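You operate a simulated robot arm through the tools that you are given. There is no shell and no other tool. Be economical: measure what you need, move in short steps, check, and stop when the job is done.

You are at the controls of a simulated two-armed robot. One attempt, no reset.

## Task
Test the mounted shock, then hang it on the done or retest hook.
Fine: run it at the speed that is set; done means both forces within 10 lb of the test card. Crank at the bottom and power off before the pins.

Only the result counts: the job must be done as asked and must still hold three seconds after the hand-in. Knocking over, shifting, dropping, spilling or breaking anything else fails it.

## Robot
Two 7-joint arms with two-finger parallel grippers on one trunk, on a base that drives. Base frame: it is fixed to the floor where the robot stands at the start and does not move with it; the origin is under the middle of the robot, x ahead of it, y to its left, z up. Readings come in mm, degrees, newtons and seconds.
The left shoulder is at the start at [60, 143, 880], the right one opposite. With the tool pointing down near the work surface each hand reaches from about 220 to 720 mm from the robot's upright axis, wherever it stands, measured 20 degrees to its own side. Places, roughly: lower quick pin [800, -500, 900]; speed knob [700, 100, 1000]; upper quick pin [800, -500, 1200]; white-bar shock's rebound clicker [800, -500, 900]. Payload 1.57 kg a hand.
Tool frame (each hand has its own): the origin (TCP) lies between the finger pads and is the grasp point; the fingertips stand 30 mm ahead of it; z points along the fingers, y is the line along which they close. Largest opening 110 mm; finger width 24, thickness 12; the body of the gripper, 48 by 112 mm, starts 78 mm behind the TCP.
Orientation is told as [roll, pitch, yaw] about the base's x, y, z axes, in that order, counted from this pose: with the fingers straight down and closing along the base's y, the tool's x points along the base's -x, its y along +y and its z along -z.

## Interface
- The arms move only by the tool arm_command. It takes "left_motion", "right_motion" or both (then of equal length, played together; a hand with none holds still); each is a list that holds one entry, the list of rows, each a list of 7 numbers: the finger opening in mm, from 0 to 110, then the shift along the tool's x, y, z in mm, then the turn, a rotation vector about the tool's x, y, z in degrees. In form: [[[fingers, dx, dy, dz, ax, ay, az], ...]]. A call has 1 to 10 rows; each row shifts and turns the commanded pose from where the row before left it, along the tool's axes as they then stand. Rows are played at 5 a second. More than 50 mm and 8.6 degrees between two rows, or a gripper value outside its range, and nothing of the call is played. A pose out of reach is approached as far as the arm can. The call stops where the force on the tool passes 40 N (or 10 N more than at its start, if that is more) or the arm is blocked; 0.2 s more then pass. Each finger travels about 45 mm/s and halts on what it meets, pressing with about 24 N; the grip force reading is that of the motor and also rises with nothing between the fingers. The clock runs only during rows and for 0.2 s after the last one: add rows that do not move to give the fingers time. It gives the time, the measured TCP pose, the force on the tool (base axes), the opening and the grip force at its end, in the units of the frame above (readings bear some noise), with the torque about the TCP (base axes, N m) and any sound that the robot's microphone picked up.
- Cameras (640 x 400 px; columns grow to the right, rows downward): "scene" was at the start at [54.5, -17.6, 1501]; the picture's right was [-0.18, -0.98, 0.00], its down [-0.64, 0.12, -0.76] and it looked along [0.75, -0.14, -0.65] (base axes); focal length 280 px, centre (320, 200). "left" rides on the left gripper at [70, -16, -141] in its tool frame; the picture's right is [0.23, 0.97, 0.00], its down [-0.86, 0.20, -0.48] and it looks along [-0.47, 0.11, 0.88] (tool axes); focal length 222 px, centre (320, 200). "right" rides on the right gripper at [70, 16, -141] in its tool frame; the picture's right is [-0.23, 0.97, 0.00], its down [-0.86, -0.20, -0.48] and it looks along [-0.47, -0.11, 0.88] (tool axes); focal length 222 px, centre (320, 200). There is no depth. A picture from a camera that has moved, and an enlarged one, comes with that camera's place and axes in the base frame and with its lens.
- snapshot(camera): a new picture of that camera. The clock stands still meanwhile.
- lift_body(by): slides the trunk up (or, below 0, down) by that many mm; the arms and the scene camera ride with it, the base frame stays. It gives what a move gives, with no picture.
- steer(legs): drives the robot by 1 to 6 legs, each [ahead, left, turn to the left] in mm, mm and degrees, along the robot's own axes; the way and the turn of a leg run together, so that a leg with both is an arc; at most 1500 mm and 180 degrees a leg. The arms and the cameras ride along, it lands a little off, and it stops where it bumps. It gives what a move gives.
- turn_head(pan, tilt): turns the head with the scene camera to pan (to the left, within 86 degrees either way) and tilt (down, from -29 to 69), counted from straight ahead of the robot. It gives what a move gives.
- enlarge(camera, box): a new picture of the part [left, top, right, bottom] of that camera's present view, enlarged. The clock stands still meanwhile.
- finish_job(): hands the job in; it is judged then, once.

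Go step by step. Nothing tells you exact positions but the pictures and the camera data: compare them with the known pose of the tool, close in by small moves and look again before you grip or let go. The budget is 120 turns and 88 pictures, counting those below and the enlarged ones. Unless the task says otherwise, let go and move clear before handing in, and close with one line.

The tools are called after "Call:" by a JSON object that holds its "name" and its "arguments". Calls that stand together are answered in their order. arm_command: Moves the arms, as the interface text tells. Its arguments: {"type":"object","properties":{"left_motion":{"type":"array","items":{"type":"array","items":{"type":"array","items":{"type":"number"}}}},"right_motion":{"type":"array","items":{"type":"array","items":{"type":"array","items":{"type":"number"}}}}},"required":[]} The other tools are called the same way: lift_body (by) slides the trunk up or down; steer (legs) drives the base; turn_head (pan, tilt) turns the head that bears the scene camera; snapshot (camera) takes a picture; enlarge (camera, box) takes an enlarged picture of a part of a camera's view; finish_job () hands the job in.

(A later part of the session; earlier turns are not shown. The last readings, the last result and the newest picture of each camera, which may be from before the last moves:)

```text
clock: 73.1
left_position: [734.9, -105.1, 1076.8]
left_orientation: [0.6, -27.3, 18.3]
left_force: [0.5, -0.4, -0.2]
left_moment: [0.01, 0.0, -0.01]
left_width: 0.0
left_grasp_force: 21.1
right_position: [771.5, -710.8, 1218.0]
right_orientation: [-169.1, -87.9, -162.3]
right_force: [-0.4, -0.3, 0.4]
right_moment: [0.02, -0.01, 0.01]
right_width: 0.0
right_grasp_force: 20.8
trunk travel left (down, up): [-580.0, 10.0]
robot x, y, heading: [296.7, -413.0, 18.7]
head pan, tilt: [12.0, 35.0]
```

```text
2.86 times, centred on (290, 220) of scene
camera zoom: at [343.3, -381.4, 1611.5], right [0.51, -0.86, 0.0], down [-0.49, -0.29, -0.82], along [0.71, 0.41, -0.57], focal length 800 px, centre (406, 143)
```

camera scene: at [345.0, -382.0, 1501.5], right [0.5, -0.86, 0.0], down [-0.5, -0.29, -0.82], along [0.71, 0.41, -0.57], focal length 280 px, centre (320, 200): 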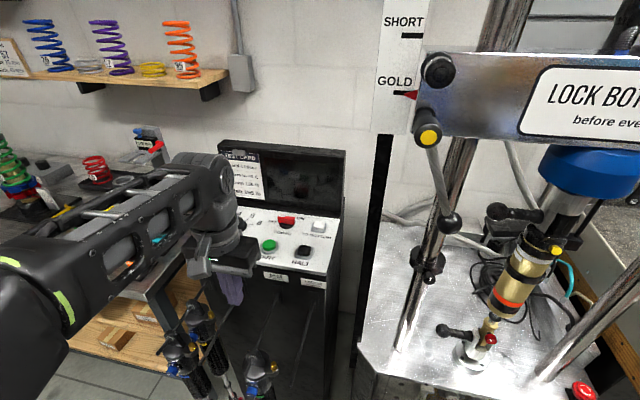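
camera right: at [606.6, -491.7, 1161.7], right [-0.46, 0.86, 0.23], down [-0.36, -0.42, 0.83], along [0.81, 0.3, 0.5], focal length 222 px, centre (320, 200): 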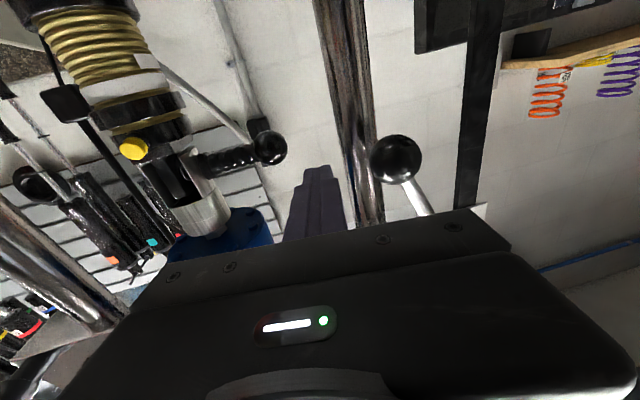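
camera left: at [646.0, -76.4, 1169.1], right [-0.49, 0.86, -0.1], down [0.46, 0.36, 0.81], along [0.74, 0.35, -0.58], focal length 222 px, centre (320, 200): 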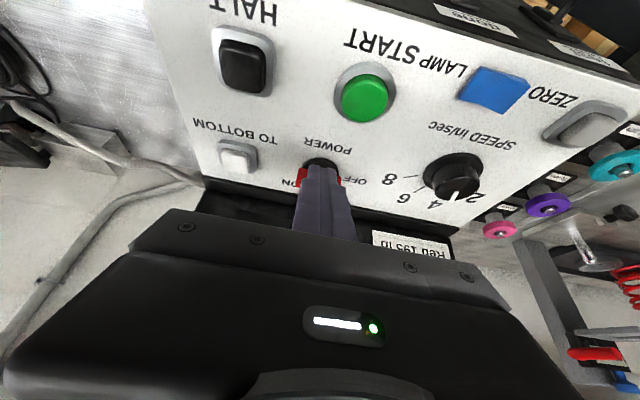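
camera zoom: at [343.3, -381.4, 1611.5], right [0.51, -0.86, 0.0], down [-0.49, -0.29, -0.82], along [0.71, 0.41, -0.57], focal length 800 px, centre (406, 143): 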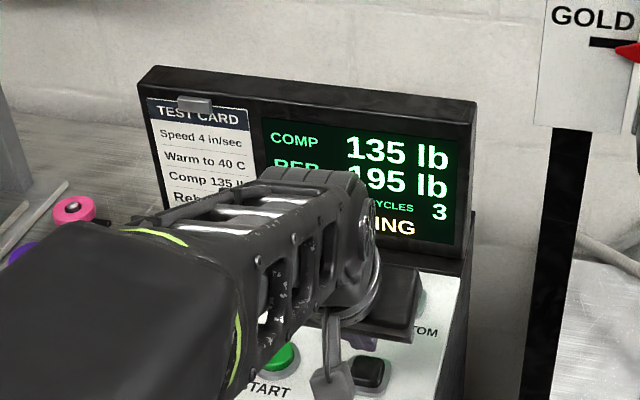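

It reads 135/195 after 3 cycles, matching the card. I'll wait a few more cycles to see whether it holds or ends by itself.

Call:
{"name": "arm_command", "arguments": {"left_motion": [[[0, 0, 0, 0, 0, 0, 0], [0, 0, 0, 0, 0, 0, 0], [0, 0, 0, 0, 0, 0, 0], [0, 0, 0, 0, 0, 0, 0], [0, 0, 0, 0, 0, 0, 0], [0, 0, 0, 0, 0, 0, 0], [0, 0, 0, 0, 0, 0, 0], [0, 0, 0, 0, 0, 0, 0], [0, 0, 0, 0, 0, 0, 0], [0, 0, 0, 0, 0, 0, 0]]]}}

Call:
{"name": "arm_command", "arguments": {"left_motion": [[[0, 0, 0, 0, 0, 0, 0], [0, 0, 0, 0, 0, 0, 0], [0, 0, 0, 0, 0, 0, 0], [0, 0, 0, 0, 0, 0, 0], [0, 0, 0, 0, 0, 0, 0], [0, 0, 0, 0, 0, 0, 0], [0, 0, 0, 0, 0, 0, 0], [0, 0, 0, 0, 0, 0, 0], [0, 0, 0, 0, 0, 0, 0], [0, 0, 0, 0, 0, 0, 0]]]}}

Call:
{"name": "enlarge", "arguments": {"camera": "scene", "box": [210, 150, 370, 290]}}

Call:
{"name": "enlarge", "arguments": {"camera": "left", "box": [120, 0, 520, 250]}}

```text
clock: 75.3
left_position: [736.1, -103.9, 1076.2]
left_orientation: [0.6, -27.2, 18.3]
left_force: [0.3, 1.0, 0.3]
left_moment: [-0.01, 0.02, 0.0]
left_width: 0.0
left_grasp_force: 21.6
right_position: [772.6, -710.1, 1217.8]
right_orientation: [-169.1, -87.9, -162.4]
right_force: [0.7, -0.8, 0.3]
right_moment: [-0.01, 0.0, 0.03]
right_width: 0.0
right_grasp_force: 21.0
trunk travel left (down, up): [-580.0, 10.0]
robot x, y, heading: [295.9, -417.6, 18.4]
head pan, tilt: [12.0, 35.0]
```

```text
clock: 77.5
left_position: [734.5, -104.3, 1077.4]
left_orientation: [0.6, -27.1, 18.3]
left_force: [0.4, 0.3, 0.2]
left_moment: [0.01, 0.02, 0.0]
left_width: 0.0
left_grasp_force: 21.7
right_position: [772.4, -710.6, 1217.8]
right_orientation: [-169.2, -87.9, -162.3]
right_force: [0.1, -0.2, -0.5]
right_moment: [0.02, -0.02, 0.0]
right_width: 0.0
right_grasp_force: 21.6
trunk travel left (down, up): [-580.0, 10.0]
robot x, y, heading: [295.2, -410.8, 18.6]
head pan, tilt: [12.0, 35.0]
```

```text
2.86 times, centred on (290, 220) of scene
camera zoom: at [343.3, -381.4, 1611.5], right [0.51, -0.86, 0.0], down [-0.49, -0.29, -0.82], along [0.71, 0.41, -0.57], focal length 800 px, centre (406, 143)
```

zoom: 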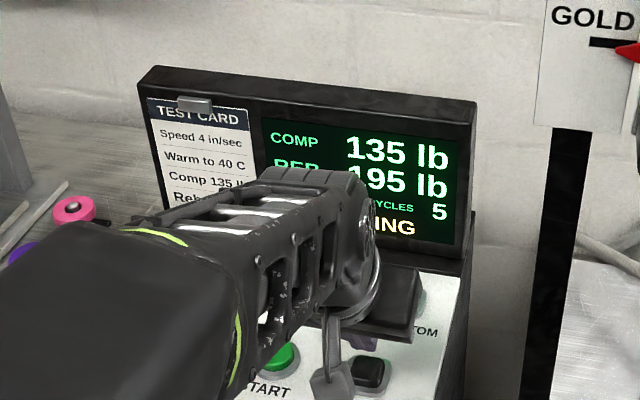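

```text
1.60 times, centred on (320, 125) of left
camera zoom: at [621.0, -162.3, 1170.1], right [-0.5, 0.86, -0.09], down [0.45, 0.35, 0.82], along [0.74, 0.37, -0.57], focal length 355 px, centre (320, 320)
```

zoom: 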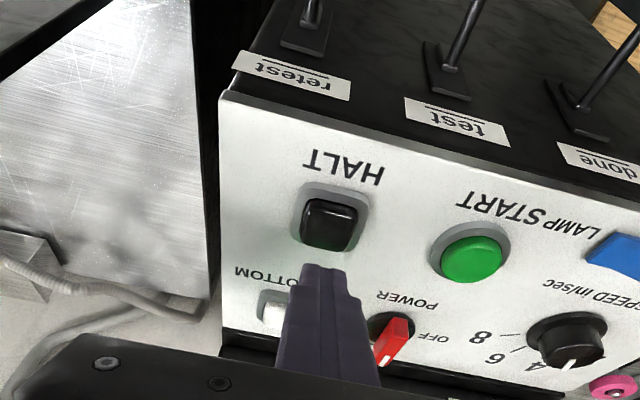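

Stable at 135/195: this shock goes to "done". Pressing HALT.

Call:
{"name": "arm_command", "arguments": {"left_motion": [[[0, 9, 0, -4.5, 0, 0, 0], [0, 9, 0, 18, 0, 0, 0], [0, 6, 0, 12, 0, 0, 0], [0, 1.8, 0, 3.6, 0, 0, 0], [0, 1.8, 0, 3.6, 0, 0, 0], [0, 1.8, 0, 3.6, 0, 0, 0], [0, 1.8, 0, 3.6, 0, 0, 0]]]}}

```text
clock: 78.9
left_position: [725.2, -107.0, 1038.3]
left_orientation: [0.6, -28.1, 18.3]
left_force: [-18.9, -3.0, 28.8]
left_moment: [-0.12, 0.32, 0.0]
left_width: 0.0
left_grasp_force: 21.2
right_position: [766.9, -711.9, 1219.2]
right_orientation: [-169.6, -87.7, -161.8]
right_force: [-0.3, -0.8, 0.6]
right_moment: [0.03, 0.02, 0.04]
right_width: 0.1
right_grasp_force: 21.4
trunk travel left (down, up): [-580.0, 10.0]
robot x, y, heading: [296.5, -416.1, 18.6]
head pan, tilt: [12.0, 35.0]
heard: click
stopped in row 6 (left hand): the force on the tool passed its limit at 46 N (the readings are from after the stop); the commanded pose is now the measured one
```

Call:
{"name": "arm_command", "arguments": {"left_motion": [[[0, -18, 0, -36, 0, 0, 0], [0, -24, -8, 12, 0, 0, 0], [0, -24, -8, 12, 0, 0, 0], [0, -24, -7, 12, 0, 0, 0], [0, -18, 0, 9, 0, 0, 0], [0, 0, 0, 0, 0, 0, 0]]]}}

Call:
{"name": "enlarge", "arguments": {"camera": "left", "box": [120, 0, 520, 250]}}

Call:
{"name": "enlarge", "arguments": {"camera": "scene", "box": [210, 150, 370, 290]}}

```text
clock: 80.3
left_position: [830.5, -96.5, 1077.9]
left_orientation: [0.6, -27.8, 18.3]
left_force: [0.4, 0.0, 0.9]
left_moment: [-0.01, 0.0, 0.01]
left_width: 0.1
left_grasp_force: 21.1
right_position: [770.9, -711.4, 1217.6]
right_orientation: [-169.2, -87.9, -162.3]
right_force: [-0.1, -0.9, 0.4]
right_moment: [-0.01, -0.04, 0.01]
right_width: 0.1
right_grasp_force: 21.4
trunk travel left (down, up): [-580.0, 10.0]
robot x, y, heading: [295.4, -412.9, 18.6]
head pan, tilt: [12.0, 35.0]
```

```text
1.60 times, centred on (320, 125) of left
camera zoom: at [715.7, -154.6, 1169.4], right [-0.5, 0.86, -0.1], down [0.44, 0.35, 0.82], along [0.74, 0.37, -0.56], focal length 355 px, centre (320, 320)
```

zoom: 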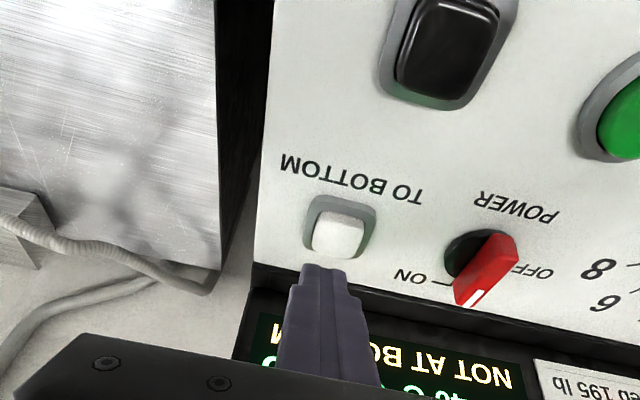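

```text
2.86 times, centred on (290, 220) of scene
camera zoom: at [342.9, -381.5, 1611.5], right [0.51, -0.86, 0.0], down [-0.49, -0.29, -0.82], along [0.71, 0.41, -0.57], focal length 800 px, centre (406, 143)
```

zoom: 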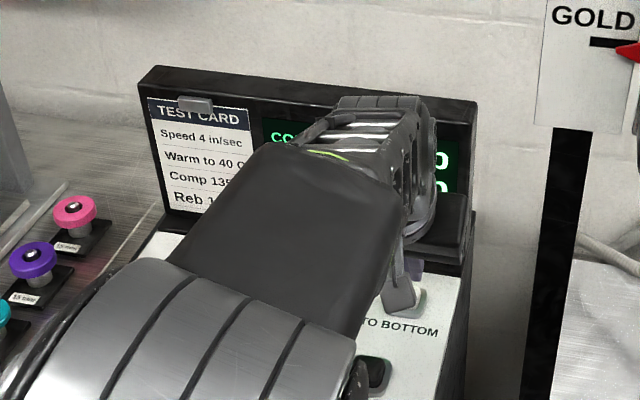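

HALT worked; display says NOT AT BOTTOM. Press TO BOTTOM, then lift and wait.

Call:
{"name": "arm_command", "arguments": {"left_motion": [[[0, 5, 2, -2.5, 0, 0, 0], [0, 9, 0, 18, 0, 0, 0], [0, 6, 0, 12, 0, 0, 0], [0, 1.8, 0, 3.6, 0, 0, 0], [0, 1.8, 0, 3.6, 0, 0, 0], [0, 1.8, 0, 3.6, 0, 0, 0], [0, 1.8, 0, 3.6, 0, 0, 0]]]}}

Call:
{"name": "arm_command", "arguments": {"left_motion": [[[0, -18, 0, -36, 0, 0, 0], [0, 9, 5, -4.5, 0, 0, 0], [0, 0, 0, 0, 0, 0, 0], [0, 0, 0, 0, 0, 0, 0], [0, 0, 0, 0, 0, 0, 0], [0, 0, 0, 0, 0, 0, 0], [0, 0, 0, 0, 0, 0, 0], [0, 0, 0, 0, 0, 0, 0], [0, 0, 0, 0, 0, 0, 0], [0, 0, 0, 0, 0, 0, 0]]]}}

Call:
{"name": "enlarge", "arguments": {"camera": "left", "box": [120, 50, 560, 325]}}

```text
clock: 81.9
left_position: [826.1, -95.6, 1037.3]
left_orientation: [0.6, -28.7, 18.3]
left_force: [-17.4, -5.0, 22.2]
left_moment: [0.0, 0.31, -0.07]
left_width: 0.2
left_grasp_force: 21.8
right_position: [768.3, -710.8, 1218.4]
right_orientation: [-169.5, -87.7, -161.9]
right_force: [0.5, -0.7, 0.4]
right_moment: [-0.02, 0.01, -0.02]
right_width: 0.1
right_grasp_force: 21.3
trunk travel left (down, up): [-580.0, 10.0]
robot x, y, heading: [294.4, -414.7, 18.7]
head pan, tilt: [12.0, 35.0]
heard: click
stopped in row 7 (left hand): the force on the tool passed its limit at 45 N (the readings are from after the stop); the commanded pose is now the measured one
```

```text
clock: 84.1
left_position: [816.1, -92.7, 1076.4]
left_orientation: [0.5, -28.5, 18.3]
left_force: [0.3, 0.4, 0.1]
left_moment: [-0.01, 0.01, -0.01]
left_width: 0.0
left_grasp_force: 21.2
right_position: [771.4, -710.9, 1218.2]
right_orientation: [-169.2, -87.9, -162.3]
right_force: [-0.8, 0.3, 0.1]
right_moment: [-0.02, 0.0, 0.02]
right_width: 0.0
right_grasp_force: 21.4
trunk travel left (down, up): [-580.0, 10.0]
robot x, y, heading: [293.9, -411.2, 18.4]
head pan, tilt: [12.0, 35.0]
```

```text
1.45 times, centred on (340, 188) of left
camera zoom: at [699.8, -151.5, 1165.9], right [-0.5, 0.86, -0.1], down [0.43, 0.35, 0.83], along [0.75, 0.37, -0.55], focal length 323 px, centre (291, 218)
```

zoom: 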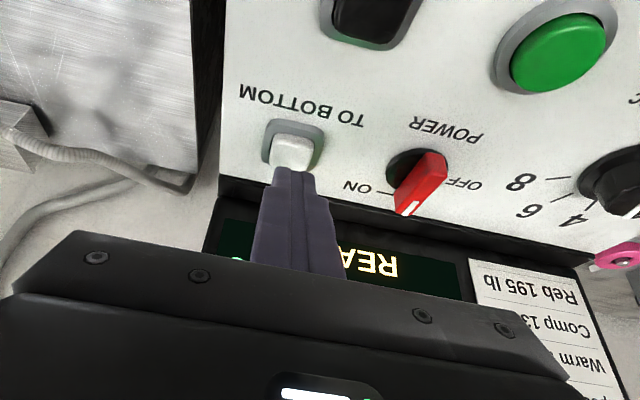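

READY at the bottom. Now the finger goes to the right of the knob's marked end to push it back to OFF.

Call:
{"name": "arm_command", "arguments": {"left_motion": [[[0, -10, 27, 5, 0, 0, 0], [0, -9.4, 27, 5, 0, 0, 0], [0, 5.5, 0, 10.5, 0, 0, 0], [0, 5.5, 0, 10.5, 0, 0, 0], [0, 5, 0, 9, 0, 0, 0], [0, 0, 0, 0, 0, 0, 0]]]}}

Call:
{"name": "enlarge", "arguments": {"camera": "left", "box": [200, 90, 440, 240]}}

```text
clock: 85.5
left_position: [819.7, -34.8, 1040.6]
left_orientation: [0.6, -28.6, 18.2]
left_force: [0.6, 0.2, 0.1]
left_moment: [-0.03, -0.04, 0.02]
left_width: 0.0
left_grasp_force: 21.5
right_position: [772.2, -710.8, 1218.1]
right_orientation: [-169.1, -87.9, -162.4]
right_force: [-0.7, 0.3, 0.4]
right_moment: [0.0, 0.01, 0.02]
right_width: 0.0
right_grasp_force: 20.9
trunk travel left (down, up): [-580.0, 10.0]
robot x, y, heading: [294.2, -411.6, 18.4]
head pan, tilt: [12.0, 35.0]
```

```text
2.67 times, centred on (320, 165) of left
camera zoom: at [703.4, -93.2, 1131.6], right [-0.5, 0.86, -0.1], down [0.43, 0.35, 0.83], along [0.75, 0.37, -0.55], focal length 592 px, centre (320, 293)
```

zoom: 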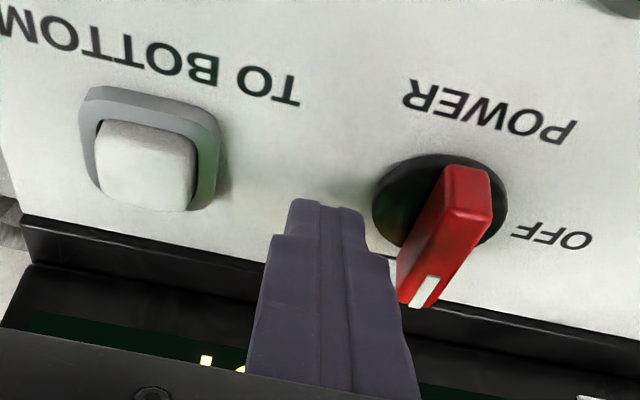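

Call:
{"name": "arm_command", "arguments": {"left_motion": [[[0, 0, 6, 0, 0, 0, 0], [0, 0, 6, 0, 0, 0, 0], [0, 0, 6, 0, 0, 0, 0], [0, 0, 6, 0, 0, 0, 0], [0, 0, 6, 0, 0, 0, 0], [0, 0, 6, 0, 0, 0, 0], [0, 0, 6, 0, 0, 0, 0]]]}}

Call:
{"name": "enlarge", "arguments": {"camera": "left", "box": [200, 90, 440, 240]}}

```text
clock: 86.9
left_position: [813.9, -15.8, 1040.5]
left_orientation: [-0.2, -28.2, 17.5]
left_force: [5.0, -11.7, 2.2]
left_moment: [-0.17, -0.08, 0.04]
left_width: 0.1
left_grasp_force: 21.6
right_position: [769.6, -712.1, 1216.5]
right_orientation: [-168.0, -87.9, -163.5]
right_force: [0.0, 0.7, -0.2]
right_moment: [0.01, 0.04, -0.08]
right_width: 0.1
right_grasp_force: 21.7
trunk travel left (down, up): [-580.0, 10.0]
robot x, y, heading: [296.3, -413.5, 18.2]
head pan, tilt: [12.0, 35.0]
stopped in row 7 (left hand): the force on the tool passed its limit at 43 N (the readings are from after the stop); the commanded pose is now the measured one
```

```text
2.67 times, centred on (320, 165) of left
camera zoom: at [696.5, -71.7, 1132.1], right [-0.48, 0.87, -0.11], down [0.44, 0.35, 0.83], along [0.76, 0.35, -0.55], focal length 592 px, centre (320, 293)
```

zoom: 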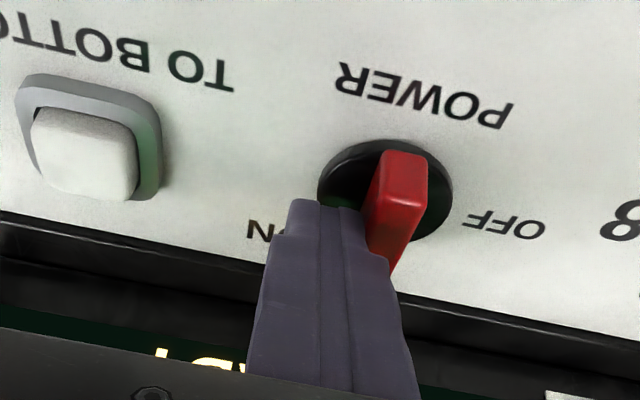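

Call:
{"name": "arm_command", "arguments": {"left_motion": [[[0, 0, -6, 0, 0, 0, 0], [0, -9, 0, 4.8, 0, 0, 0], [0, 0, 6, 0, 0, 0, 0], [0, 0, 6, 0, 0, 0, 0], [0, 0, 6, 0, 0, 0, 0], [0, 0, 6, 0, 0, 0, 0], [0, 0, 6, 0, 0, 0, 0]]]}}

Call:
{"name": "enlarge", "arguments": {"camera": "left", "box": [200, 90, 440, 240]}}

```text
clock: 88.2
left_position: [825.5, -14.5, 1040.1]
left_orientation: [-1.0, -28.1, 17.0]
left_force: [4.8, -10.4, 1.0]
left_moment: [-0.19, -0.03, 0.06]
left_width: 0.0
left_grasp_force: 21.9
right_position: [770.5, -715.0, 1219.1]
right_orientation: [-167.8, -87.8, -163.9]
right_force: [-1.0, 0.8, 0.3]
right_moment: [-0.01, -0.01, -0.06]
right_width: 0.0
right_grasp_force: 21.4
trunk travel left (down, up): [-580.0, 10.0]
robot x, y, heading: [293.3, -415.3, 18.2]
head pan, tilt: [12.0, 35.0]
stopped in row 6 (left hand): the force on the tool passed its limit at 43 N (the readings are from after the stop); the commanded pose is now the measured one
```

```text
2.67 times, centred on (320, 165) of left
camera zoom: at [706.2, -65.2, 1132.2], right [-0.47, 0.88, -0.12], down [0.45, 0.35, 0.82], along [0.76, 0.33, -0.56], focal length 592 px, centre (320, 293)
```

zoom: 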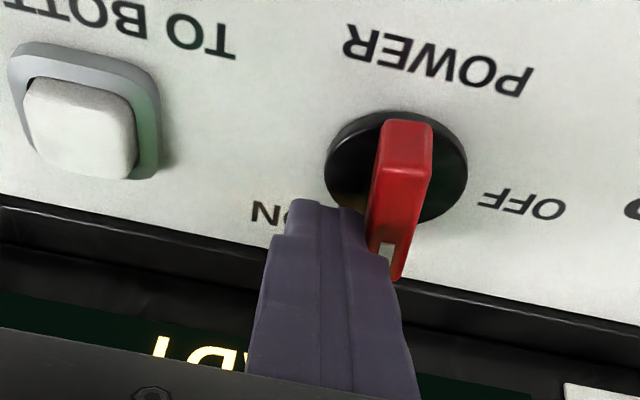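

The fingertip may be catching the knob's base disc. I'll raise it a little and push again.

Call:
{"name": "arm_command", "arguments": {"left_motion": [[[0, 0, -6, 0, 0, 0, 0], [0, -4.5, 0, -8, 0, 0, 0], [0, 0, 5, 0, 0, 0, 0], [0, 0, 5, 0, 0, 0, 0], [0, 0, 5, 0, 0, 0, 0], [0, 0, 5, 0, 0, 0, 0], [0, 0, 5, 0, 0, 0, 0], [0, 0, 5, 0, 0, 0, 0]]]}}

Call:
{"name": "enlarge", "arguments": {"camera": "left", "box": [200, 90, 440, 240]}}

```text
clock: 90.0
left_position: [818.0, 12.7, 1049.7]
left_orientation: [-0.6, -28.3, 17.0]
left_force: [13.9, -5.6, 12.0]
left_moment: [-0.12, -0.62, 0.02]
left_width: 0.1
left_grasp_force: 21.4
right_position: [772.2, -715.9, 1217.1]
right_orientation: [-170.9, -88.1, -160.8]
right_force: [0.3, 0.0, -0.1]
right_moment: [0.02, -0.04, 0.0]
right_width: 0.0
right_grasp_force: 21.5
trunk travel left (down, up): [-580.0, 10.0]
robot x, y, heading: [293.1, -410.9, 18.2]
head pan, tilt: [12.0, 35.0]
```

```text
2.67 times, centred on (320, 165) of left
camera zoom: at [699.7, -40.1, 1140.6], right [-0.47, 0.87, -0.12], down [0.44, 0.35, 0.82], along [0.76, 0.34, -0.55], focal length 592 px, centre (320, 293)
```

zoom: 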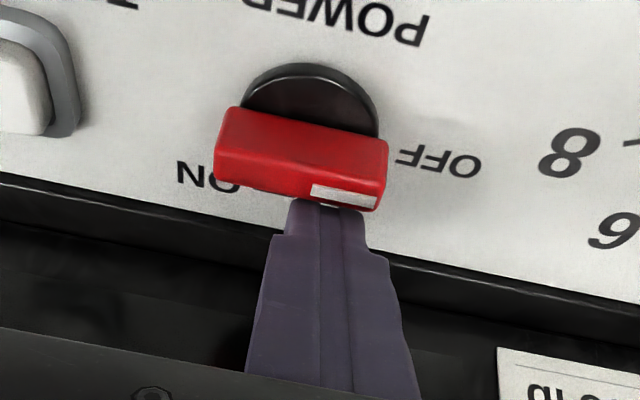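

Power is OFF with the crank at the bottom. Now I'll lift the left hand clear and back the base out for a look at the pins and hooks.

Call:
{"name": "arm_command", "arguments": {"left_motion": [[[0, -14, 0, -26, 0, 0, 0], [0, -14, 0, -26, 0, 0, 0], [0, 35, 0, -19, 0, 0, 0], [0, 35, 0, -19, 0, 0, 0], [0, 35, 0, -19, 0, 0, 0], [0, 35, 0, -19, 0, 0, 0]]]}}

Call:
{"name": "steer", "arguments": {"legs": [[-60, 0, 0], [0, -80, 0]]}}

Call:
{"name": "turn_head", "arguments": {"pan": 12, "tilt": 42}}

Call:
{"name": "snapshot", "arguments": {"camera": "scene"}}

```text
clock: 91.4
left_position: [661.9, -33.2, 1111.6]
left_orientation: [-0.7, -28.0, 17.2]
left_force: [-0.7, -0.3, 0.9]
left_moment: [0.0, -0.01, 0.0]
left_width: 0.0
left_grasp_force: 21.5
right_position: [770.1, -715.6, 1218.3]
right_orientation: [-169.3, -87.9, -162.5]
right_force: [0.2, 1.0, 0.2]
right_moment: [0.03, -0.02, 0.01]
right_width: 0.0
right_grasp_force: 20.9
trunk travel left (down, up): [-580.0, 10.0]
robot x, y, heading: [294.4, -414.6, 18.2]
head pan, tilt: [12.0, 35.0]
```

```text
clock: 93.0
left_position: [632.8, -129.0, 1110.5]
left_orientation: [-0.5, -28.1, 17.2]
left_force: [0.9, -0.3, -0.1]
left_moment: [0.0, 0.04, -0.01]
left_width: 0.3
left_grasp_force: 21.3
right_position: [740.3, -811.3, 1217.7]
right_orientation: [-171.1, -87.9, -160.6]
right_force: [-0.1, -0.5, -0.4]
right_moment: [0.04, -0.01, 0.05]
right_width: 0.0
right_grasp_force: 21.6
trunk travel left (down, up): [-580.0, 10.0]
robot x, y, heading: [261.0, -511.6, 18.1]
head pan, tilt: [12.0, 35.0]
```

```text
clock: 93.7
left_position: [632.5, -126.9, 1110.3]
left_orientation: [-0.6, -28.1, 17.2]
left_force: [0.1, -0.5, 0.6]
left_moment: [-0.02, -0.02, 0.02]
left_width: 0.0
left_grasp_force: 21.8
right_position: [738.5, -809.5, 1218.1]
right_orientation: [-168.6, -87.8, -163.0]
right_force: [0.0, -0.2, -0.1]
right_moment: [0.01, 0.02, 0.03]
right_width: 0.0
right_grasp_force: 21.9
trunk travel left (down, up): [-580.0, 10.0]
robot x, y, heading: [264.6, -506.8, 18.0]
head pan, tilt: [12.0, 42.0]
```

```text
24 pictures are left
camera scene: at [308.3, -479.6, 1601.1], right [0.5, -0.86, 0.0], down [-0.58, -0.34, -0.74], along [0.64, 0.37, -0.67], focal length 280 px, centre (320, 200)
```

scene: 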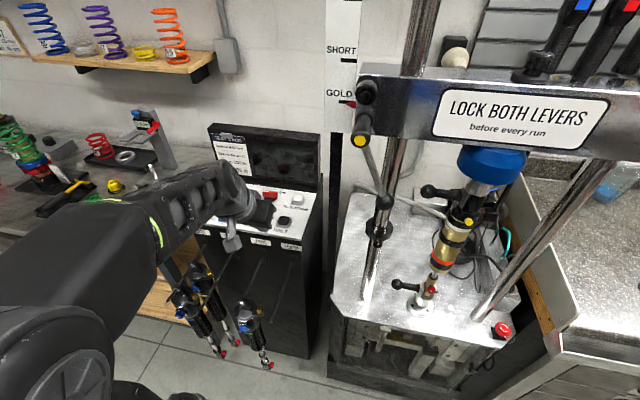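

Upper pin ball is at about (820,-450,1217), the lower one at (830,-452,831). I'll square the right hand, roll it so the fingers close vertically, and line it up with the upper pin's handle (lower pin first in order, but same roll).

Call:
{"name": "arm_command", "arguments": {"right_motion": [[[20, 0, 0, 0, -6, 0, 0], [60, 0, 0, 0, -6, 0, 0], [60, 0, 0, 0, -6, 0, 0], [60, 0, 0, 0, 0, 0, -8.5], [60, 0, 0, 0, 0, 0, -8.5], [60, 0, 0, 0, 0, 0, -8.5], [60, 0, 0, 0, 0, 0, -8.5], [60, 0, 0, 0, 0, 0, -8.5], [60, 0, 0, 0, 0, 0, -8.5], [60, 0, 0, 0, 0, 0, -8.5]]]}}

Call:
{"name": "arm_command", "arguments": {"right_motion": [[[60, 0, 0, 0, 0, 0, -8.5], [60, 0, 0, 0, 0, 0, -8.5], [60, 0, 0, 0, 0, 0, -8.5], [60, 0, 0, 0, 0, 0, -5], [60, -40, 0, 0, 0, 0, 0], [60, -40, 0, 0, 0, 0, 0], [60, -40, 0, 0, 0, 0, 0], [60, -40, 0, 0, 0, 0, 0]]]}}

```text
clock: 95.9
left_position: [632.0, -127.4, 1110.2]
left_orientation: [-0.7, -28.1, 17.2]
left_force: [0.2, -0.2, -0.2]
left_moment: [-0.02, -0.01, -0.02]
left_width: 0.0
left_grasp_force: 20.7
right_position: [739.4, -809.7, 1217.0]
right_orientation: [-92.1, -29.4, 137.3]
right_force: [-0.2, 0.9, 0.8]
right_moment: [0.01, -0.02, -0.01]
right_width: 60.1
right_grasp_force: 0.0
trunk travel left (down, up): [-580.0, 10.0]
robot x, y, heading: [260.9, -511.4, 18.3]
head pan, tilt: [12.0, 42.0]
```

```text
clock: 97.7
left_position: [632.3, -128.5, 1110.3]
left_orientation: [-0.7, -28.1, 17.2]
left_force: [-0.8, 0.1, -0.5]
left_moment: [0.0, -0.01, 0.03]
left_width: 0.0
left_grasp_force: 22.1
right_position: [633.0, -729.0, 1223.4]
right_orientation: [-91.8, 1.0, 136.4]
right_force: [0.4, 0.5, 0.2]
right_moment: [0.04, -0.01, 0.02]
right_width: 60.1
right_grasp_force: 0.1
right hand out of reach, approached as far as the arm can: row 8
trunk travel left (down, up): [-580.0, 10.0]
robot x, y, heading: [262.9, -510.6, 18.1]
head pan, tilt: [12.0, 42.0]
```

Call:
{"name": "arm_command", "arguments": {"right_motion": [[[60, 0, 0, 15, 0, 8.5, 0], [60, 0, 0, 15, 0, 8.5, 0], [60, 0, 0, 15, 0, 8.5, 0], [60, 0, 0, 15, 0, 2.7, 0], [60, -40, 0, 0, 0, 0, 0], [60, -40, 0, 0, 0, 0, 0], [60, -40, 0, 0, 0, 0, 0], [60, -40, 0, 0, 0, 0, 0], [60, 0, 0, 0, 0, 0, 0]]]}}

```text
clock: 99.7
left_position: [632.5, -129.2, 1110.7]
left_orientation: [-0.7, -28.1, 17.2]
left_force: [0.4, 0.2, 0.5]
left_moment: [0.02, 0.01, -0.02]
left_width: 0.0
left_grasp_force: 21.6
right_position: [720.0, -691.1, 1354.6]
right_orientation: [-92.0, 0.0, 108.1]
right_force: [-0.1, -0.7, -0.2]
right_moment: [0.0, 0.03, 0.0]
right_width: 60.0
right_grasp_force: 0.1
right hand out of reach, approached as far as the arm can: row 1, 2, 3, 4, 5, 6, 7, 8
trunk travel left (down, up): [-580.0, 10.0]
robot x, y, heading: [260.4, -507.6, 18.3]
head pan, tilt: [12.0, 42.0]
```

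The arm is folded too tightly again. I'll back the base off and let the arm extend.

Call:
{"name": "steer", "arguments": {"legs": [[-160, 30, 0]]}}

Call:
{"name": "arm_command", "arguments": {"right_motion": [[[60, 0, 20, 40, 0, 0, 0], [60, 0, 30, 40, 0, 0, 0], [60, -20, 30, 30, 0, 0, 0], [60, -40, 30, 0, 0, 0, 0], [60, -40, 20, 0, 0, 0, 0], [60, 0, 0, 0, 0, 0, 0]]]}}

```text
clock: 101.1
left_position: [470.4, -149.0, 1111.1]
left_orientation: [-0.8, -28.1, 17.2]
left_force: [-0.1, 0.6, 0.6]
left_moment: [0.02, 0.01, 0.0]
left_width: 0.3
left_grasp_force: 21.0
right_position: [558.0, -712.9, 1355.5]
right_orientation: [-92.1, 0.0, 108.0]
right_force: [-0.4, 0.0, 0.3]
right_moment: [-0.05, 0.02, -0.02]
right_width: 60.0
right_grasp_force: 0.1
trunk travel left (down, up): [-580.0, 10.0]
robot x, y, heading: [104.4, -528.3, 18.0]
head pan, tilt: [12.0, 42.0]
```

```text
clock: 102.5
left_position: [471.3, -149.9, 1110.6]
left_orientation: [-0.7, -28.1, 17.2]
left_force: [-1.0, 0.1, 0.6]
left_moment: [0.03, -0.03, -0.04]
left_width: 0.0
left_grasp_force: 21.3
right_position: [676.4, -580.7, 1251.4]
right_orientation: [-92.0, -0.1, 107.9]
right_force: [-0.7, 0.2, -0.5]
right_moment: [-0.02, -0.01, 0.0]
right_width: 59.7
right_grasp_force: 0.1
right hand out of reach, approached as far as the arm can: row 4, 5
trunk travel left (down, up): [-580.0, 10.0]
robot x, y, heading: [104.7, -530.9, 18.2]
head pan, tilt: [12.0, 42.0]
```

Call:
{"name": "arm_command", "arguments": {"right_motion": [[[60, 0, 0, 40, 0, 0, 0], [60, 0, 20, 40, 0, 0, 0], [60, -30, 10, 30, 0, 0, 0], [60, -40, 0, 0, 0, 0, 0], [60, 0, 0, 0, 0, 0, 0]]]}}

Call:
{"name": "snapshot", "arguments": {"camera": "right"}}

```text
clock: 103.7
left_position: [471.6, -148.9, 1111.4]
left_orientation: [-0.7, -28.0, 17.1]
left_force: [-0.1, 0.0, 0.0]
left_moment: [0.02, -0.01, -0.02]
left_width: 0.0
left_grasp_force: 20.9
right_position: [759.3, -477.1, 1227.4]
right_orientation: [-92.0, 0.0, 108.0]
right_force: [0.4, 0.2, -0.2]
right_moment: [-0.05, -0.01, 0.01]
right_width: 60.0
right_grasp_force: 0.1
trunk travel left (down, up): [-580.0, 10.0]
robot x, y, heading: [102.0, -533.6, 18.0]
head pan, tilt: [12.0, 42.0]
```

```text
23 pictures are left
camera right: at [647.8, -587.1, 1206.6], right [-0.04, 0.23, -0.97], down [-0.73, 0.66, 0.18], along [0.69, 0.71, 0.14], focal length 222 px, centre (320, 200)
```

right: 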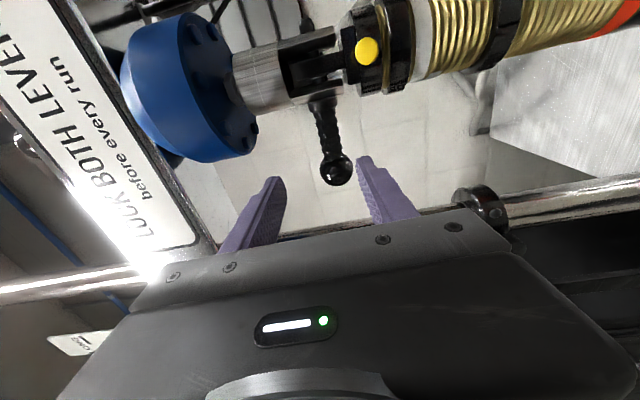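

The ball is right in line with the fingers. I'd rather pull the lower pin first so the shock keeps hanging from the upper one, so I'll tuck the left hand to the centre and lower the trunk.

Call:
{"name": "arm_command", "arguments": {"left_motion": [[[0, 0, -40, 0, 0, 0, 0], [0, 0, -40, 0, 0, 0, 0], [0, 0, -40, 0, 0, 0, 0], [0, 0, -30, 0, 0, 0, 0], [0, 0, 0, 0, 0, 0, 0]]]}}

Call:
{"name": "lift_body", "arguments": {"by": -396}}

Call:
{"name": "snapshot", "arguments": {"camera": "right"}}

```text
clock: 104.9
left_position: [513.0, -291.1, 1113.0]
left_orientation: [-0.8, -28.1, 17.1]
left_force: [0.4, 0.7, 0.2]
left_moment: [-0.02, -0.01, -0.01]
left_width: 0.0
left_grasp_force: 21.8
right_position: [759.1, -476.5, 1227.8]
right_orientation: [-92.0, 0.0, 108.0]
right_force: [-0.2, -0.2, 0.5]
right_moment: [0.01, 0.0, 0.03]
right_width: 59.9
right_grasp_force: 0.2
trunk travel left (down, up): [-580.0, 10.0]
robot x, y, heading: [99.2, -532.7, 18.1]
head pan, tilt: [12.0, 42.0]
```

```text
clock: 108.7
left_position: [515.1, -291.1, 717.0]
left_orientation: [-0.7, -28.1, 17.1]
left_force: [0.2, 0.1, 0.0]
left_moment: [-0.01, -0.01, 0.01]
left_width: 0.0
left_grasp_force: 21.2
right_position: [759.3, -477.0, 831.7]
right_orientation: [-92.0, -0.1, 108.0]
right_force: [0.2, 0.2, 0.0]
right_moment: [-0.01, 0.01, 0.03]
right_width: 59.9
right_grasp_force: 0.1
trunk travel left (down, up): [-184.0, 406.0]
robot x, y, heading: [105.7, -531.4, 18.0]
head pan, tilt: [12.0, 42.0]
```

```text
22 pictures are left
camera right: at [647.5, -587.0, 810.8], right [-0.04, 0.23, -0.97], down [-0.73, 0.66, 0.18], along [0.69, 0.71, 0.14], focal length 222 px, centre (320, 200)
```

right: 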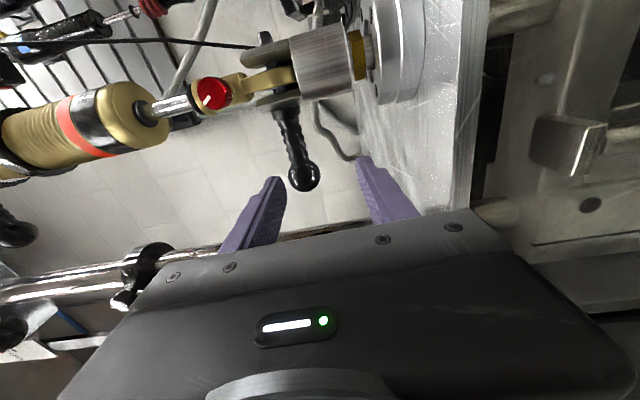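

Call:
{"name": "arm_command", "arguments": {"right_motion": [[[60, 0, -20, 0, 0, 0, 0], [60, 0, -1, 31, 0, 0, 0], [60, 0, 0, 31, 0, 0, 0], [40, 0, 0, 0, 0, 0, 0], [20, 0, 0, 0, 0, 0, 0], [10, 0, 0, 0, 0, 0, 0], [10, 0, 0, 0, 0, 0, 0]]]}}

Call:
{"name": "snapshot", "arguments": {"camera": "right"}}

```text
clock: 110.3
left_position: [514.5, -290.8, 716.3]
left_orientation: [-0.7, -28.0, 17.1]
left_force: [-0.7, -0.1, -0.3]
left_moment: [-0.03, -0.05, 0.0]
left_width: 0.0
left_grasp_force: 21.9
right_position: [819.4, -456.1, 851.7]
right_orientation: [-91.7, -0.1, 108.1]
right_force: [-1.9, -0.3, -11.3]
right_moment: [-0.1, 0.0, -0.06]
right_width: 32.6
right_grasp_force: 30.1
trunk travel left (down, up): [-184.0, 406.0]
robot x, y, heading: [104.0, -531.4, 18.6]
head pan, tilt: [12.0, 42.0]
```

```text
21 pictures are left
camera right: at [706.3, -566.8, 831.9], right [-0.04, 0.22, -0.97], down [-0.73, 0.66, 0.18], along [0.69, 0.71, 0.13], focal length 222 px, centre (320, 200)
```

right: 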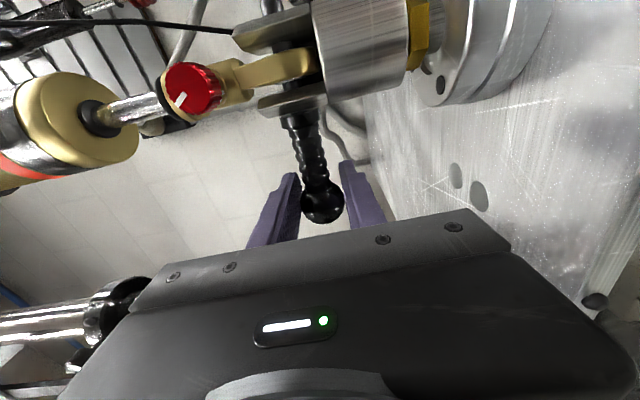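

The ball is gripped. Pulling the lower pin to the left.

Call:
{"name": "arm_command", "arguments": {"right_motion": [[[10, -5, 0, 0, 0, 0, 0], [10, -5, 0, 0, 0, 0, 0], [10, -5, 0, 0, 0, 0, 0], [10, -5, 0, 0, 0, 0, 0], [10, -5, 0, 0, 0, 0, 0]]]}}

```text
clock: 111.5
left_position: [516.3, -289.9, 717.2]
left_orientation: [-0.6, -28.0, 17.0]
left_force: [-0.6, 0.5, 0.5]
left_moment: [0.01, -0.03, -0.01]
left_width: 0.2
left_grasp_force: 21.9
right_position: [810.0, -432.8, 852.4]
right_orientation: [-91.7, 0.1, 108.3]
right_force: [-1.4, -2.1, -20.8]
right_moment: [-0.07, 0.02, 0.0]
right_width: 32.1
right_grasp_force: 40.7
trunk travel left (down, up): [-184.0, 406.0]
robot x, y, heading: [104.0, -528.7, 18.1]
head pan, tilt: [12.0, 42.0]
```

Call:
{"name": "arm_command", "arguments": {"right_motion": [[[10, -5, 3, 0, 0, 0, 0], [10, -6, 0, 0, 0, 0, 0], [10, -6, 0, 0, 0, 0, 0], [10, -6, 0, 0, 0, 0, 0]]]}}

Call:
{"name": "snapshot", "arguments": {"camera": "right"}}

```text
clock: 112.5
left_position: [514.7, -292.0, 717.3]
left_orientation: [-0.7, -28.0, 17.0]
left_force: [0.5, -0.4, -0.1]
left_moment: [-0.01, -0.01, 0.0]
left_width: 0.1
left_grasp_force: 21.5
right_position: [804.1, -412.7, 852.4]
right_orientation: [-92.1, 0.0, 108.0]
right_force: [3.2, -3.3, -5.6]
right_moment: [-0.01, 0.05, 1.03]
right_width: 32.1
right_grasp_force: 40.4
trunk travel left (down, up): [-184.0, 406.0]
robot x, y, heading: [106.0, -532.0, 18.3]
head pan, tilt: [12.0, 42.0]
```

```text
20 pictures are left
camera right: at [691.9, -522.7, 830.9], right [-0.04, 0.23, -0.97], down [-0.73, 0.66, 0.18], along [0.69, 0.71, 0.14], focal length 222 px, centre (320, 200)
```

right: 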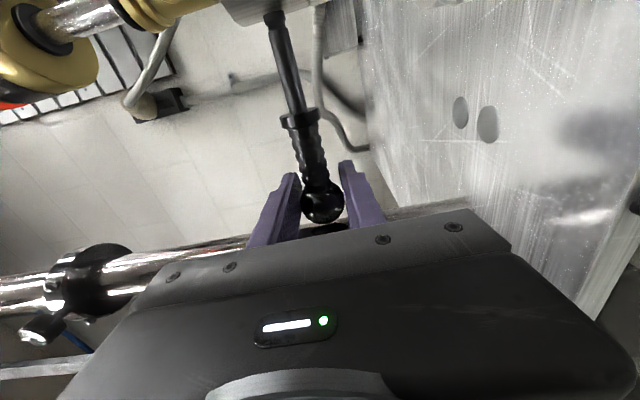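

Call:
{"name": "turn_head", "arguments": {"pan": -18, "tilt": 25}}

Call:
{"name": "enlarge", "arguments": {"camera": "scene", "box": [240, 90, 420, 260]}}

```text
clock: 113.5
left_position: [514.9, -291.6, 716.4]
left_orientation: [-0.7, -27.9, 17.1]
left_force: [0.5, 0.3, -0.1]
left_moment: [0.01, -0.04, -0.02]
left_width: 0.0
left_grasp_force: 20.8
right_position: [803.5, -413.0, 851.4]
right_orientation: [-92.1, 0.0, 108.0]
right_force: [8.3, -3.2, 0.8]
right_moment: [0.03, 0.02, -0.22]
right_width: 32.4
right_grasp_force: 40.3
trunk travel left (down, up): [-184.0, 406.0]
robot x, y, heading: [99.3, -529.7, 18.0]
head pan, tilt: [-18.0, 25.0]
```

```text
2.35 times, centred on (330, 175) of scene
camera zoom: at [168.2, -542.7, 1231.3], right [0.0, -1.0, 0.0], down [-0.42, 0.0, -0.91], along [0.91, 0.0, -0.42], focal length 659 px, centre (296, 259)
```

zoom: 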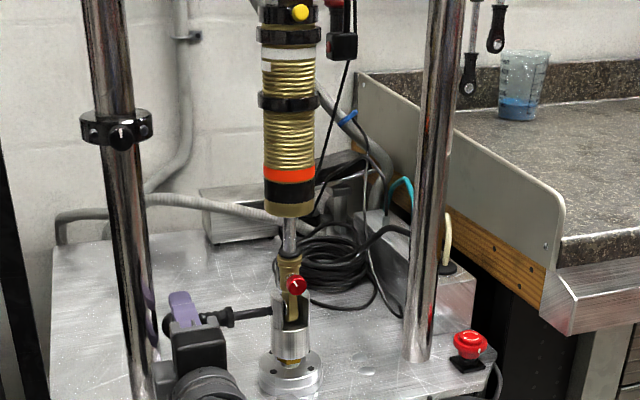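

The pin is nearly out but my fingers are close to the post. I'll regrip on the handle's neck and draw it out further.

Call:
{"name": "arm_command", "arguments": {"right_motion": [[[30, 0, 0, 0, 0, 0, 0], [50, 0, 0, 0, 0, 0, 0], [50, 15, 0, 0, 0, 0, 0], [50, 15, 0, 0, 0, 0, 0], [20, 0, 0, 0, 0, 0, 0], [5, 0, 0, 0, 0, 0, 0], [5, 0, 0, 0, 0, 0, 0], [5, 0, 0, 0, 0, 0, 0]]]}}

Call:
{"name": "arm_command", "arguments": {"right_motion": [[[5, -5, 0, 0, 0, 0, 0], [5, -5, 0, 0, 0, 0, 0], [5, -5, 0, 0, 0, 0, 0]]]}}

Call:
{"name": "enlarge", "arguments": {"camera": "scene", "box": [260, 130, 380, 250]}}

```text
clock: 115.3
left_position: [514.4, -290.0, 717.1]
left_orientation: [-0.7, -28.1, 17.1]
left_force: [-0.2, -0.3, 1.0]
left_moment: [-0.02, -0.02, 0.01]
left_width: 0.0
left_grasp_force: 21.3
right_position: [811.4, -440.3, 851.4]
right_orientation: [-91.9, 0.0, 108.1]
right_force: [-0.8, 0.0, 1.2]
right_moment: [-0.05, 0.11, 0.13]
right_width: 20.9
right_grasp_force: 32.9
trunk travel left (down, up): [-184.0, 406.0]
robot x, y, heading: [103.3, -529.7, 18.3]
head pan, tilt: [-18.0, 25.0]
```

```text
clock: 116.1
left_position: [515.8, -292.5, 715.2]
left_orientation: [-0.6, -27.9, 17.1]
left_force: [0.0, 0.6, 0.2]
left_moment: [-0.01, -0.01, -0.02]
left_width: 0.1
left_grasp_force: 21.1
right_position: [807.6, -428.7, 852.2]
right_orientation: [-92.0, -0.1, 107.8]
right_force: [7.0, -19.7, -0.9]
right_moment: [0.0, 0.01, 0.1]
right_width: 20.5
right_grasp_force: 8.6
trunk travel left (down, up): [-184.0, 406.0]
robot x, y, heading: [103.8, -530.4, 18.0]
head pan, tilt: [-18.0, 25.0]
```

```text
3.33 times, centred on (320, 190) of scene
camera zoom: at [168.1, -543.9, 1231.2], right [0.0, -1.0, 0.0], down [-0.42, 0.0, -0.91], along [0.91, 0.0, -0.42], focal length 933 px, centre (320, 233)
```

zoom: 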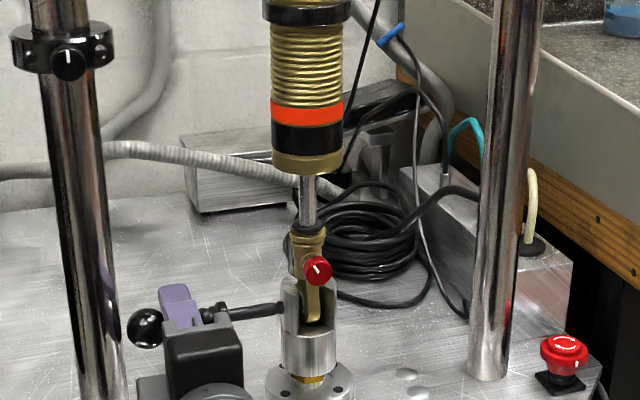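

The pin is at the end of its slide: it is captive and stays retracted. I'll release it, withdraw, raise the trunk and shift the base for holding the shock with the left hand.

Call:
{"name": "arm_command", "arguments": {"right_motion": [[[60, 0, 0, 0, 0, 0, 0], [60, 0, 0, 0, 0, 0, 0], [60, 0, 0, -30, 0, 0, 0], [60, 0, 0, -40, 0, 0, 0], [60, 0, 0, -40, 0, 0, 0], [60, 0, 0, -40, 0, 0, 0], [60, 0, 0, -35, 0, 0, 0]]], "left_motion": [[[30, 0, 0, 0, 0, -7.8, 0], [60, 0, 0, 0, 0, -7.8, 0], [90, 0, 0, 0, 0, -7.8, 0], [90, 0, 0, 0, 0, -7.8, 0], [90, 0, 0, 0, 0, -7.8, 0], [90, 0, 0, 0, 0, -7.8, 0], [90, 0, 0, 0, 0, -7.8, 0]]]}}

Call:
{"name": "lift_body", "arguments": {"by": 364}}

```text
clock: 117.6
left_position: [573.6, -314.2, 736.7]
left_orientation: [-41.2, -71.7, 55.1]
left_force: [1.2, 0.9, 0.6]
left_moment: [-0.01, 0.03, -0.03]
left_width: 90.2
left_grasp_force: 0.0
left hand out of reach, approached as far as the arm can: row 4, 5, 6, 7
right_position: [648.4, -477.8, 846.4]
right_orientation: [-92.0, 0.0, 108.1]
right_force: [1.7, -0.4, 0.7]
right_moment: [-0.02, 0.0, 0.0]
right_width: 60.0
right_grasp_force: 0.2
right hand out of reach, approached as far as the arm can: row 7
trunk travel left (down, up): [-184.0, 406.0]
robot x, y, heading: [102.5, -532.0, 18.1]
head pan, tilt: [-18.0, 25.0]
stopped in row 7 (left hand): the arm was blocked; the commanded pose is now the measured one
```

```text
clock: 121.2
left_position: [573.3, -315.0, 1101.3]
left_orientation: [-41.1, -71.8, 55.0]
left_force: [-0.3, -0.8, 0.1]
left_moment: [-0.01, 0.0, -0.03]
left_width: 89.9
left_grasp_force: 0.0
right_position: [647.1, -477.8, 1209.3]
right_orientation: [-91.9, 0.1, 108.1]
right_force: [0.0, 0.2, -0.1]
right_moment: [-0.01, 0.02, -0.02]
right_width: 59.9
right_grasp_force: 0.0
trunk travel left (down, up): [-548.0, 42.0]
robot x, y, heading: [105.3, -531.3, 18.0]
head pan, tilt: [-18.0, 25.0]
```

Call:
{"name": "arm_command", "arguments": {"left_motion": [[[90, 0, 0, 0, 6.93, -0.85, 2.2], [90, 0, 0, 0, 6.93, -0.85, 2.2], [90, 0, 0, 0, 6.93, -0.85, 2.2], [90, 0, 0, 0, 6.93, -0.85, 2.2], [90, 0, 0, 0, 6.93, -0.85, 2.2], [90, 0, 0, 0, 6.93, -0.85, 2.2], [90, 0, 0, 0, 6.93, -0.85, 2.2], [90, 0, 0, 0, 6.93, -0.85, 2.2], [90, 0, 0, 0, 0, 0, 0]]]}}

```text
clock: 123.2
left_position: [579.6, -332.7, 1128.8]
left_orientation: [-22.4, -89.7, -19.6]
left_force: [0.5, 0.3, -0.9]
left_moment: [-0.01, 0.0, -0.03]
left_width: 89.9
left_grasp_force: 0.0
left hand out of reach, approached as far as the arm can: row 1, 2, 8
right_position: [647.6, -477.5, 1209.6]
right_orientation: [-92.0, 0.1, 108.1]
right_force: [-0.1, -0.2, 0.5]
right_moment: [-0.01, 0.0, 0.0]
right_width: 59.9
right_grasp_force: 0.1
trunk travel left (down, up): [-548.0, 42.0]
robot x, y, heading: [104.1, -525.9, 17.9]
head pan, tilt: [-18.0, 25.0]
```

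Call:
{"name": "steer", "arguments": {"legs": [[0, -80, 0], [82, 0, 0]]}}

Call:
{"name": "arm_command", "arguments": {"left_motion": [[[80, 20, 0, 25, 0, 0, 0], [80, 20, 0, 25, 0, 0, 0], [80, 20, 0, 20, 0, 0, 0], [80, 8, 0, 20, 0, 0, 0], [80, 0, 0, 10, 0, 0, 0]]]}}

Call:
{"name": "snapshot", "arguments": {"camera": "left"}}

```text
clock: 124.9
left_position: [684.9, -381.8, 1127.0]
left_orientation: [-32.7, -89.6, -9.0]
left_force: [0.2, -0.5, -0.7]
left_moment: [-0.01, 0.0, -0.04]
left_width: 90.0
left_grasp_force: 0.0
right_position: [753.6, -527.5, 1208.8]
right_orientation: [-92.0, 0.0, 108.2]
right_force: [0.2, -0.2, -0.5]
right_moment: [0.01, -0.02, -0.02]
right_width: 59.8
right_grasp_force: 0.0
trunk travel left (down, up): [-548.0, 42.0]
robot x, y, heading: [201.9, -582.6, 18.1]
head pan, tilt: [-18.0, 25.0]
```

```text
clock: 125.7
left_position: [729.8, -439.1, 1104.0]
left_orientation: [140.5, -88.9, 178.4]
left_force: [-5.6, 1.4, 12.7]
left_moment: [0.77, -0.18, 0.28]
left_width: 77.0
left_grasp_force: 0.1
left hand out of reach, approached as far as the arm can: row 1, 2, 3
right_position: [751.8, -527.6, 1209.2]
right_orientation: [-91.9, -0.1, 108.3]
right_force: [-0.2, -0.9, -0.3]
right_moment: [0.03, 0.0, 0.01]
right_width: 59.9
right_grasp_force: 0.0
trunk travel left (down, up): [-548.0, 42.0]
robot x, y, heading: [205.2, -577.8, 18.3]
head pan, tilt: [-18.0, 25.0]
stopped in row 4 (left hand): the force on the tool passed its limit at 51 N (the readings are from after the stop); the commanded pose is now the measured one
```

```text
17 pictures are left
camera left: at [614.7, -358.7, 1030.6], right [0.64, 0.74, -0.21], down [-0.25, 0.46, 0.85], along [0.72, -0.49, 0.48], focal length 222 px, centre (320, 200)
```

left: 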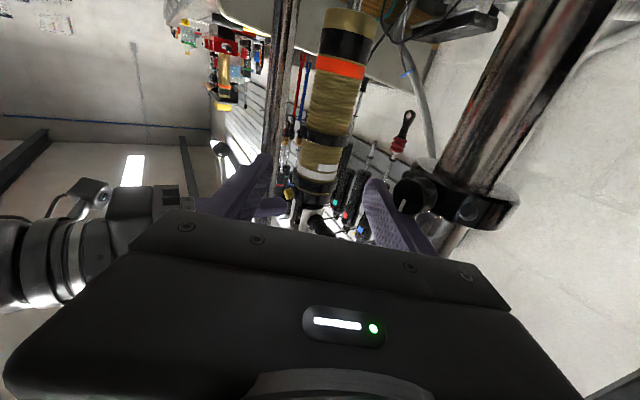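

The left finger brushed the collar's knob on the post. I'll back off and go lower, under the collar.

Call:
{"name": "arm_command", "arguments": {"left_motion": [[[76, 0, -8, -20, 0, 0, 0], [76, 15, 0, -10, 0, 0, 0], [76, 20, 0, 0, 0, 0, 0], [76, 20, 0, 0, 0, 0, 0], [76, 10, 0, 0, 0, 0, 0], [76, 0, 0, 0, 0, 0, 0]]]}}

Call:
{"name": "snapshot", "arguments": {"camera": "left"}}

```text
clock: 127.1
left_position: [699.0, -455.0, 1085.3]
left_orientation: [118.0, -89.4, -158.8]
left_force: [0.0, 0.1, -0.3]
left_moment: [0.01, 0.0, -0.03]
left_width: 76.1
left_grasp_force: 0.0
left hand out of reach, approached as far as the arm can: row 2, 3, 4, 5
right_position: [751.7, -527.3, 1209.7]
right_orientation: [-92.0, 0.0, 108.3]
right_force: [0.4, -0.5, 0.8]
right_moment: [-0.01, -0.01, 0.0]
right_width: 59.7
right_grasp_force: 0.0
trunk travel left (down, up): [-548.0, 42.0]
robot x, y, heading: [207.0, -579.1, 18.3]
head pan, tilt: [-18.0, 25.0]
```

```text
16 pictures are left
camera left: at [582.4, -376.6, 1014.3], right [0.64, 0.74, -0.22], down [-0.24, 0.46, 0.85], along [0.73, -0.49, 0.47], focal length 222 px, centre (320, 200)
```

left: 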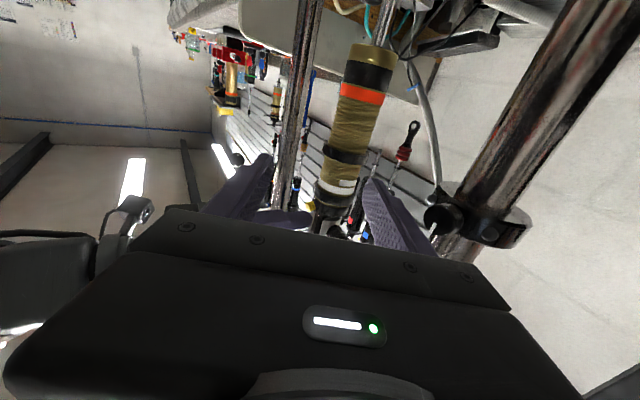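

The shock body is confirmed at (858,-537), gold barrel around z 1040. I'll lower the trunk a bit to pass under the collar, shift onto the shock's line, and check.

Call:
{"name": "lift_body", "arguments": {"by": -45}}

Call:
{"name": "arm_command", "arguments": {"left_motion": [[[76, 0, 14, 20, 0, 0, 0], [76, 0, 14, 20, 0, 0, 0], [76, 0, 14, 20, 0, 0, 0], [76, 0, 0, 20, 0, 0, 0], [76, 0, 0, 20, 0, 0, 0], [76, 0, 0, 0, 0, 0, 0]]]}}

Call:
{"name": "snapshot", "arguments": {"camera": "left"}}

```text
clock: 128.0
left_position: [699.8, -456.5, 1040.7]
left_orientation: [119.0, -89.4, -159.8]
left_force: [0.4, -1.1, -0.3]
left_moment: [0.03, 0.01, 0.02]
left_width: 76.3
left_grasp_force: 0.0
right_position: [750.9, -527.2, 1165.6]
right_orientation: [-92.1, 0.0, 108.3]
right_force: [0.4, 0.6, 0.7]
right_moment: [-0.01, 0.04, 0.0]
right_width: 60.0
right_grasp_force: 0.1
trunk travel left (down, up): [-503.0, 87.0]
robot x, y, heading: [204.4, -582.9, 18.1]
head pan, tilt: [-18.0, 25.0]
```

```text
clock: 129.4
left_position: [801.4, -489.4, 1039.8]
left_orientation: [120.2, -89.3, -161.2]
left_force: [0.2, -0.5, -0.3]
left_moment: [0.0, 0.01, 0.05]
left_width: 75.9
left_grasp_force: 0.0
right_position: [749.9, -527.0, 1165.2]
right_orientation: [-92.0, 0.0, 108.3]
right_force: [-1.2, 0.7, 0.8]
right_moment: [-0.01, 0.0, -0.02]
right_width: 60.0
right_grasp_force: 0.1
trunk travel left (down, up): [-503.0, 87.0]
robot x, y, heading: [203.7, -580.9, 18.1]
head pan, tilt: [-18.0, 25.0]
```

```text
15 pictures are left
camera left: at [686.0, -409.7, 969.7], right [0.64, 0.74, -0.22], down [-0.24, 0.46, 0.85], along [0.73, -0.49, 0.47], focal length 222 px, centre (320, 200)
```

left: 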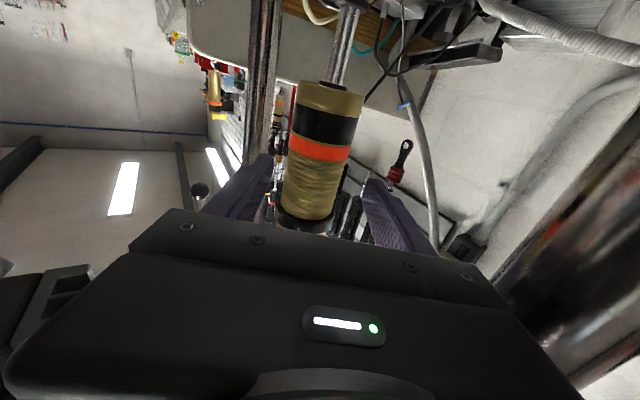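

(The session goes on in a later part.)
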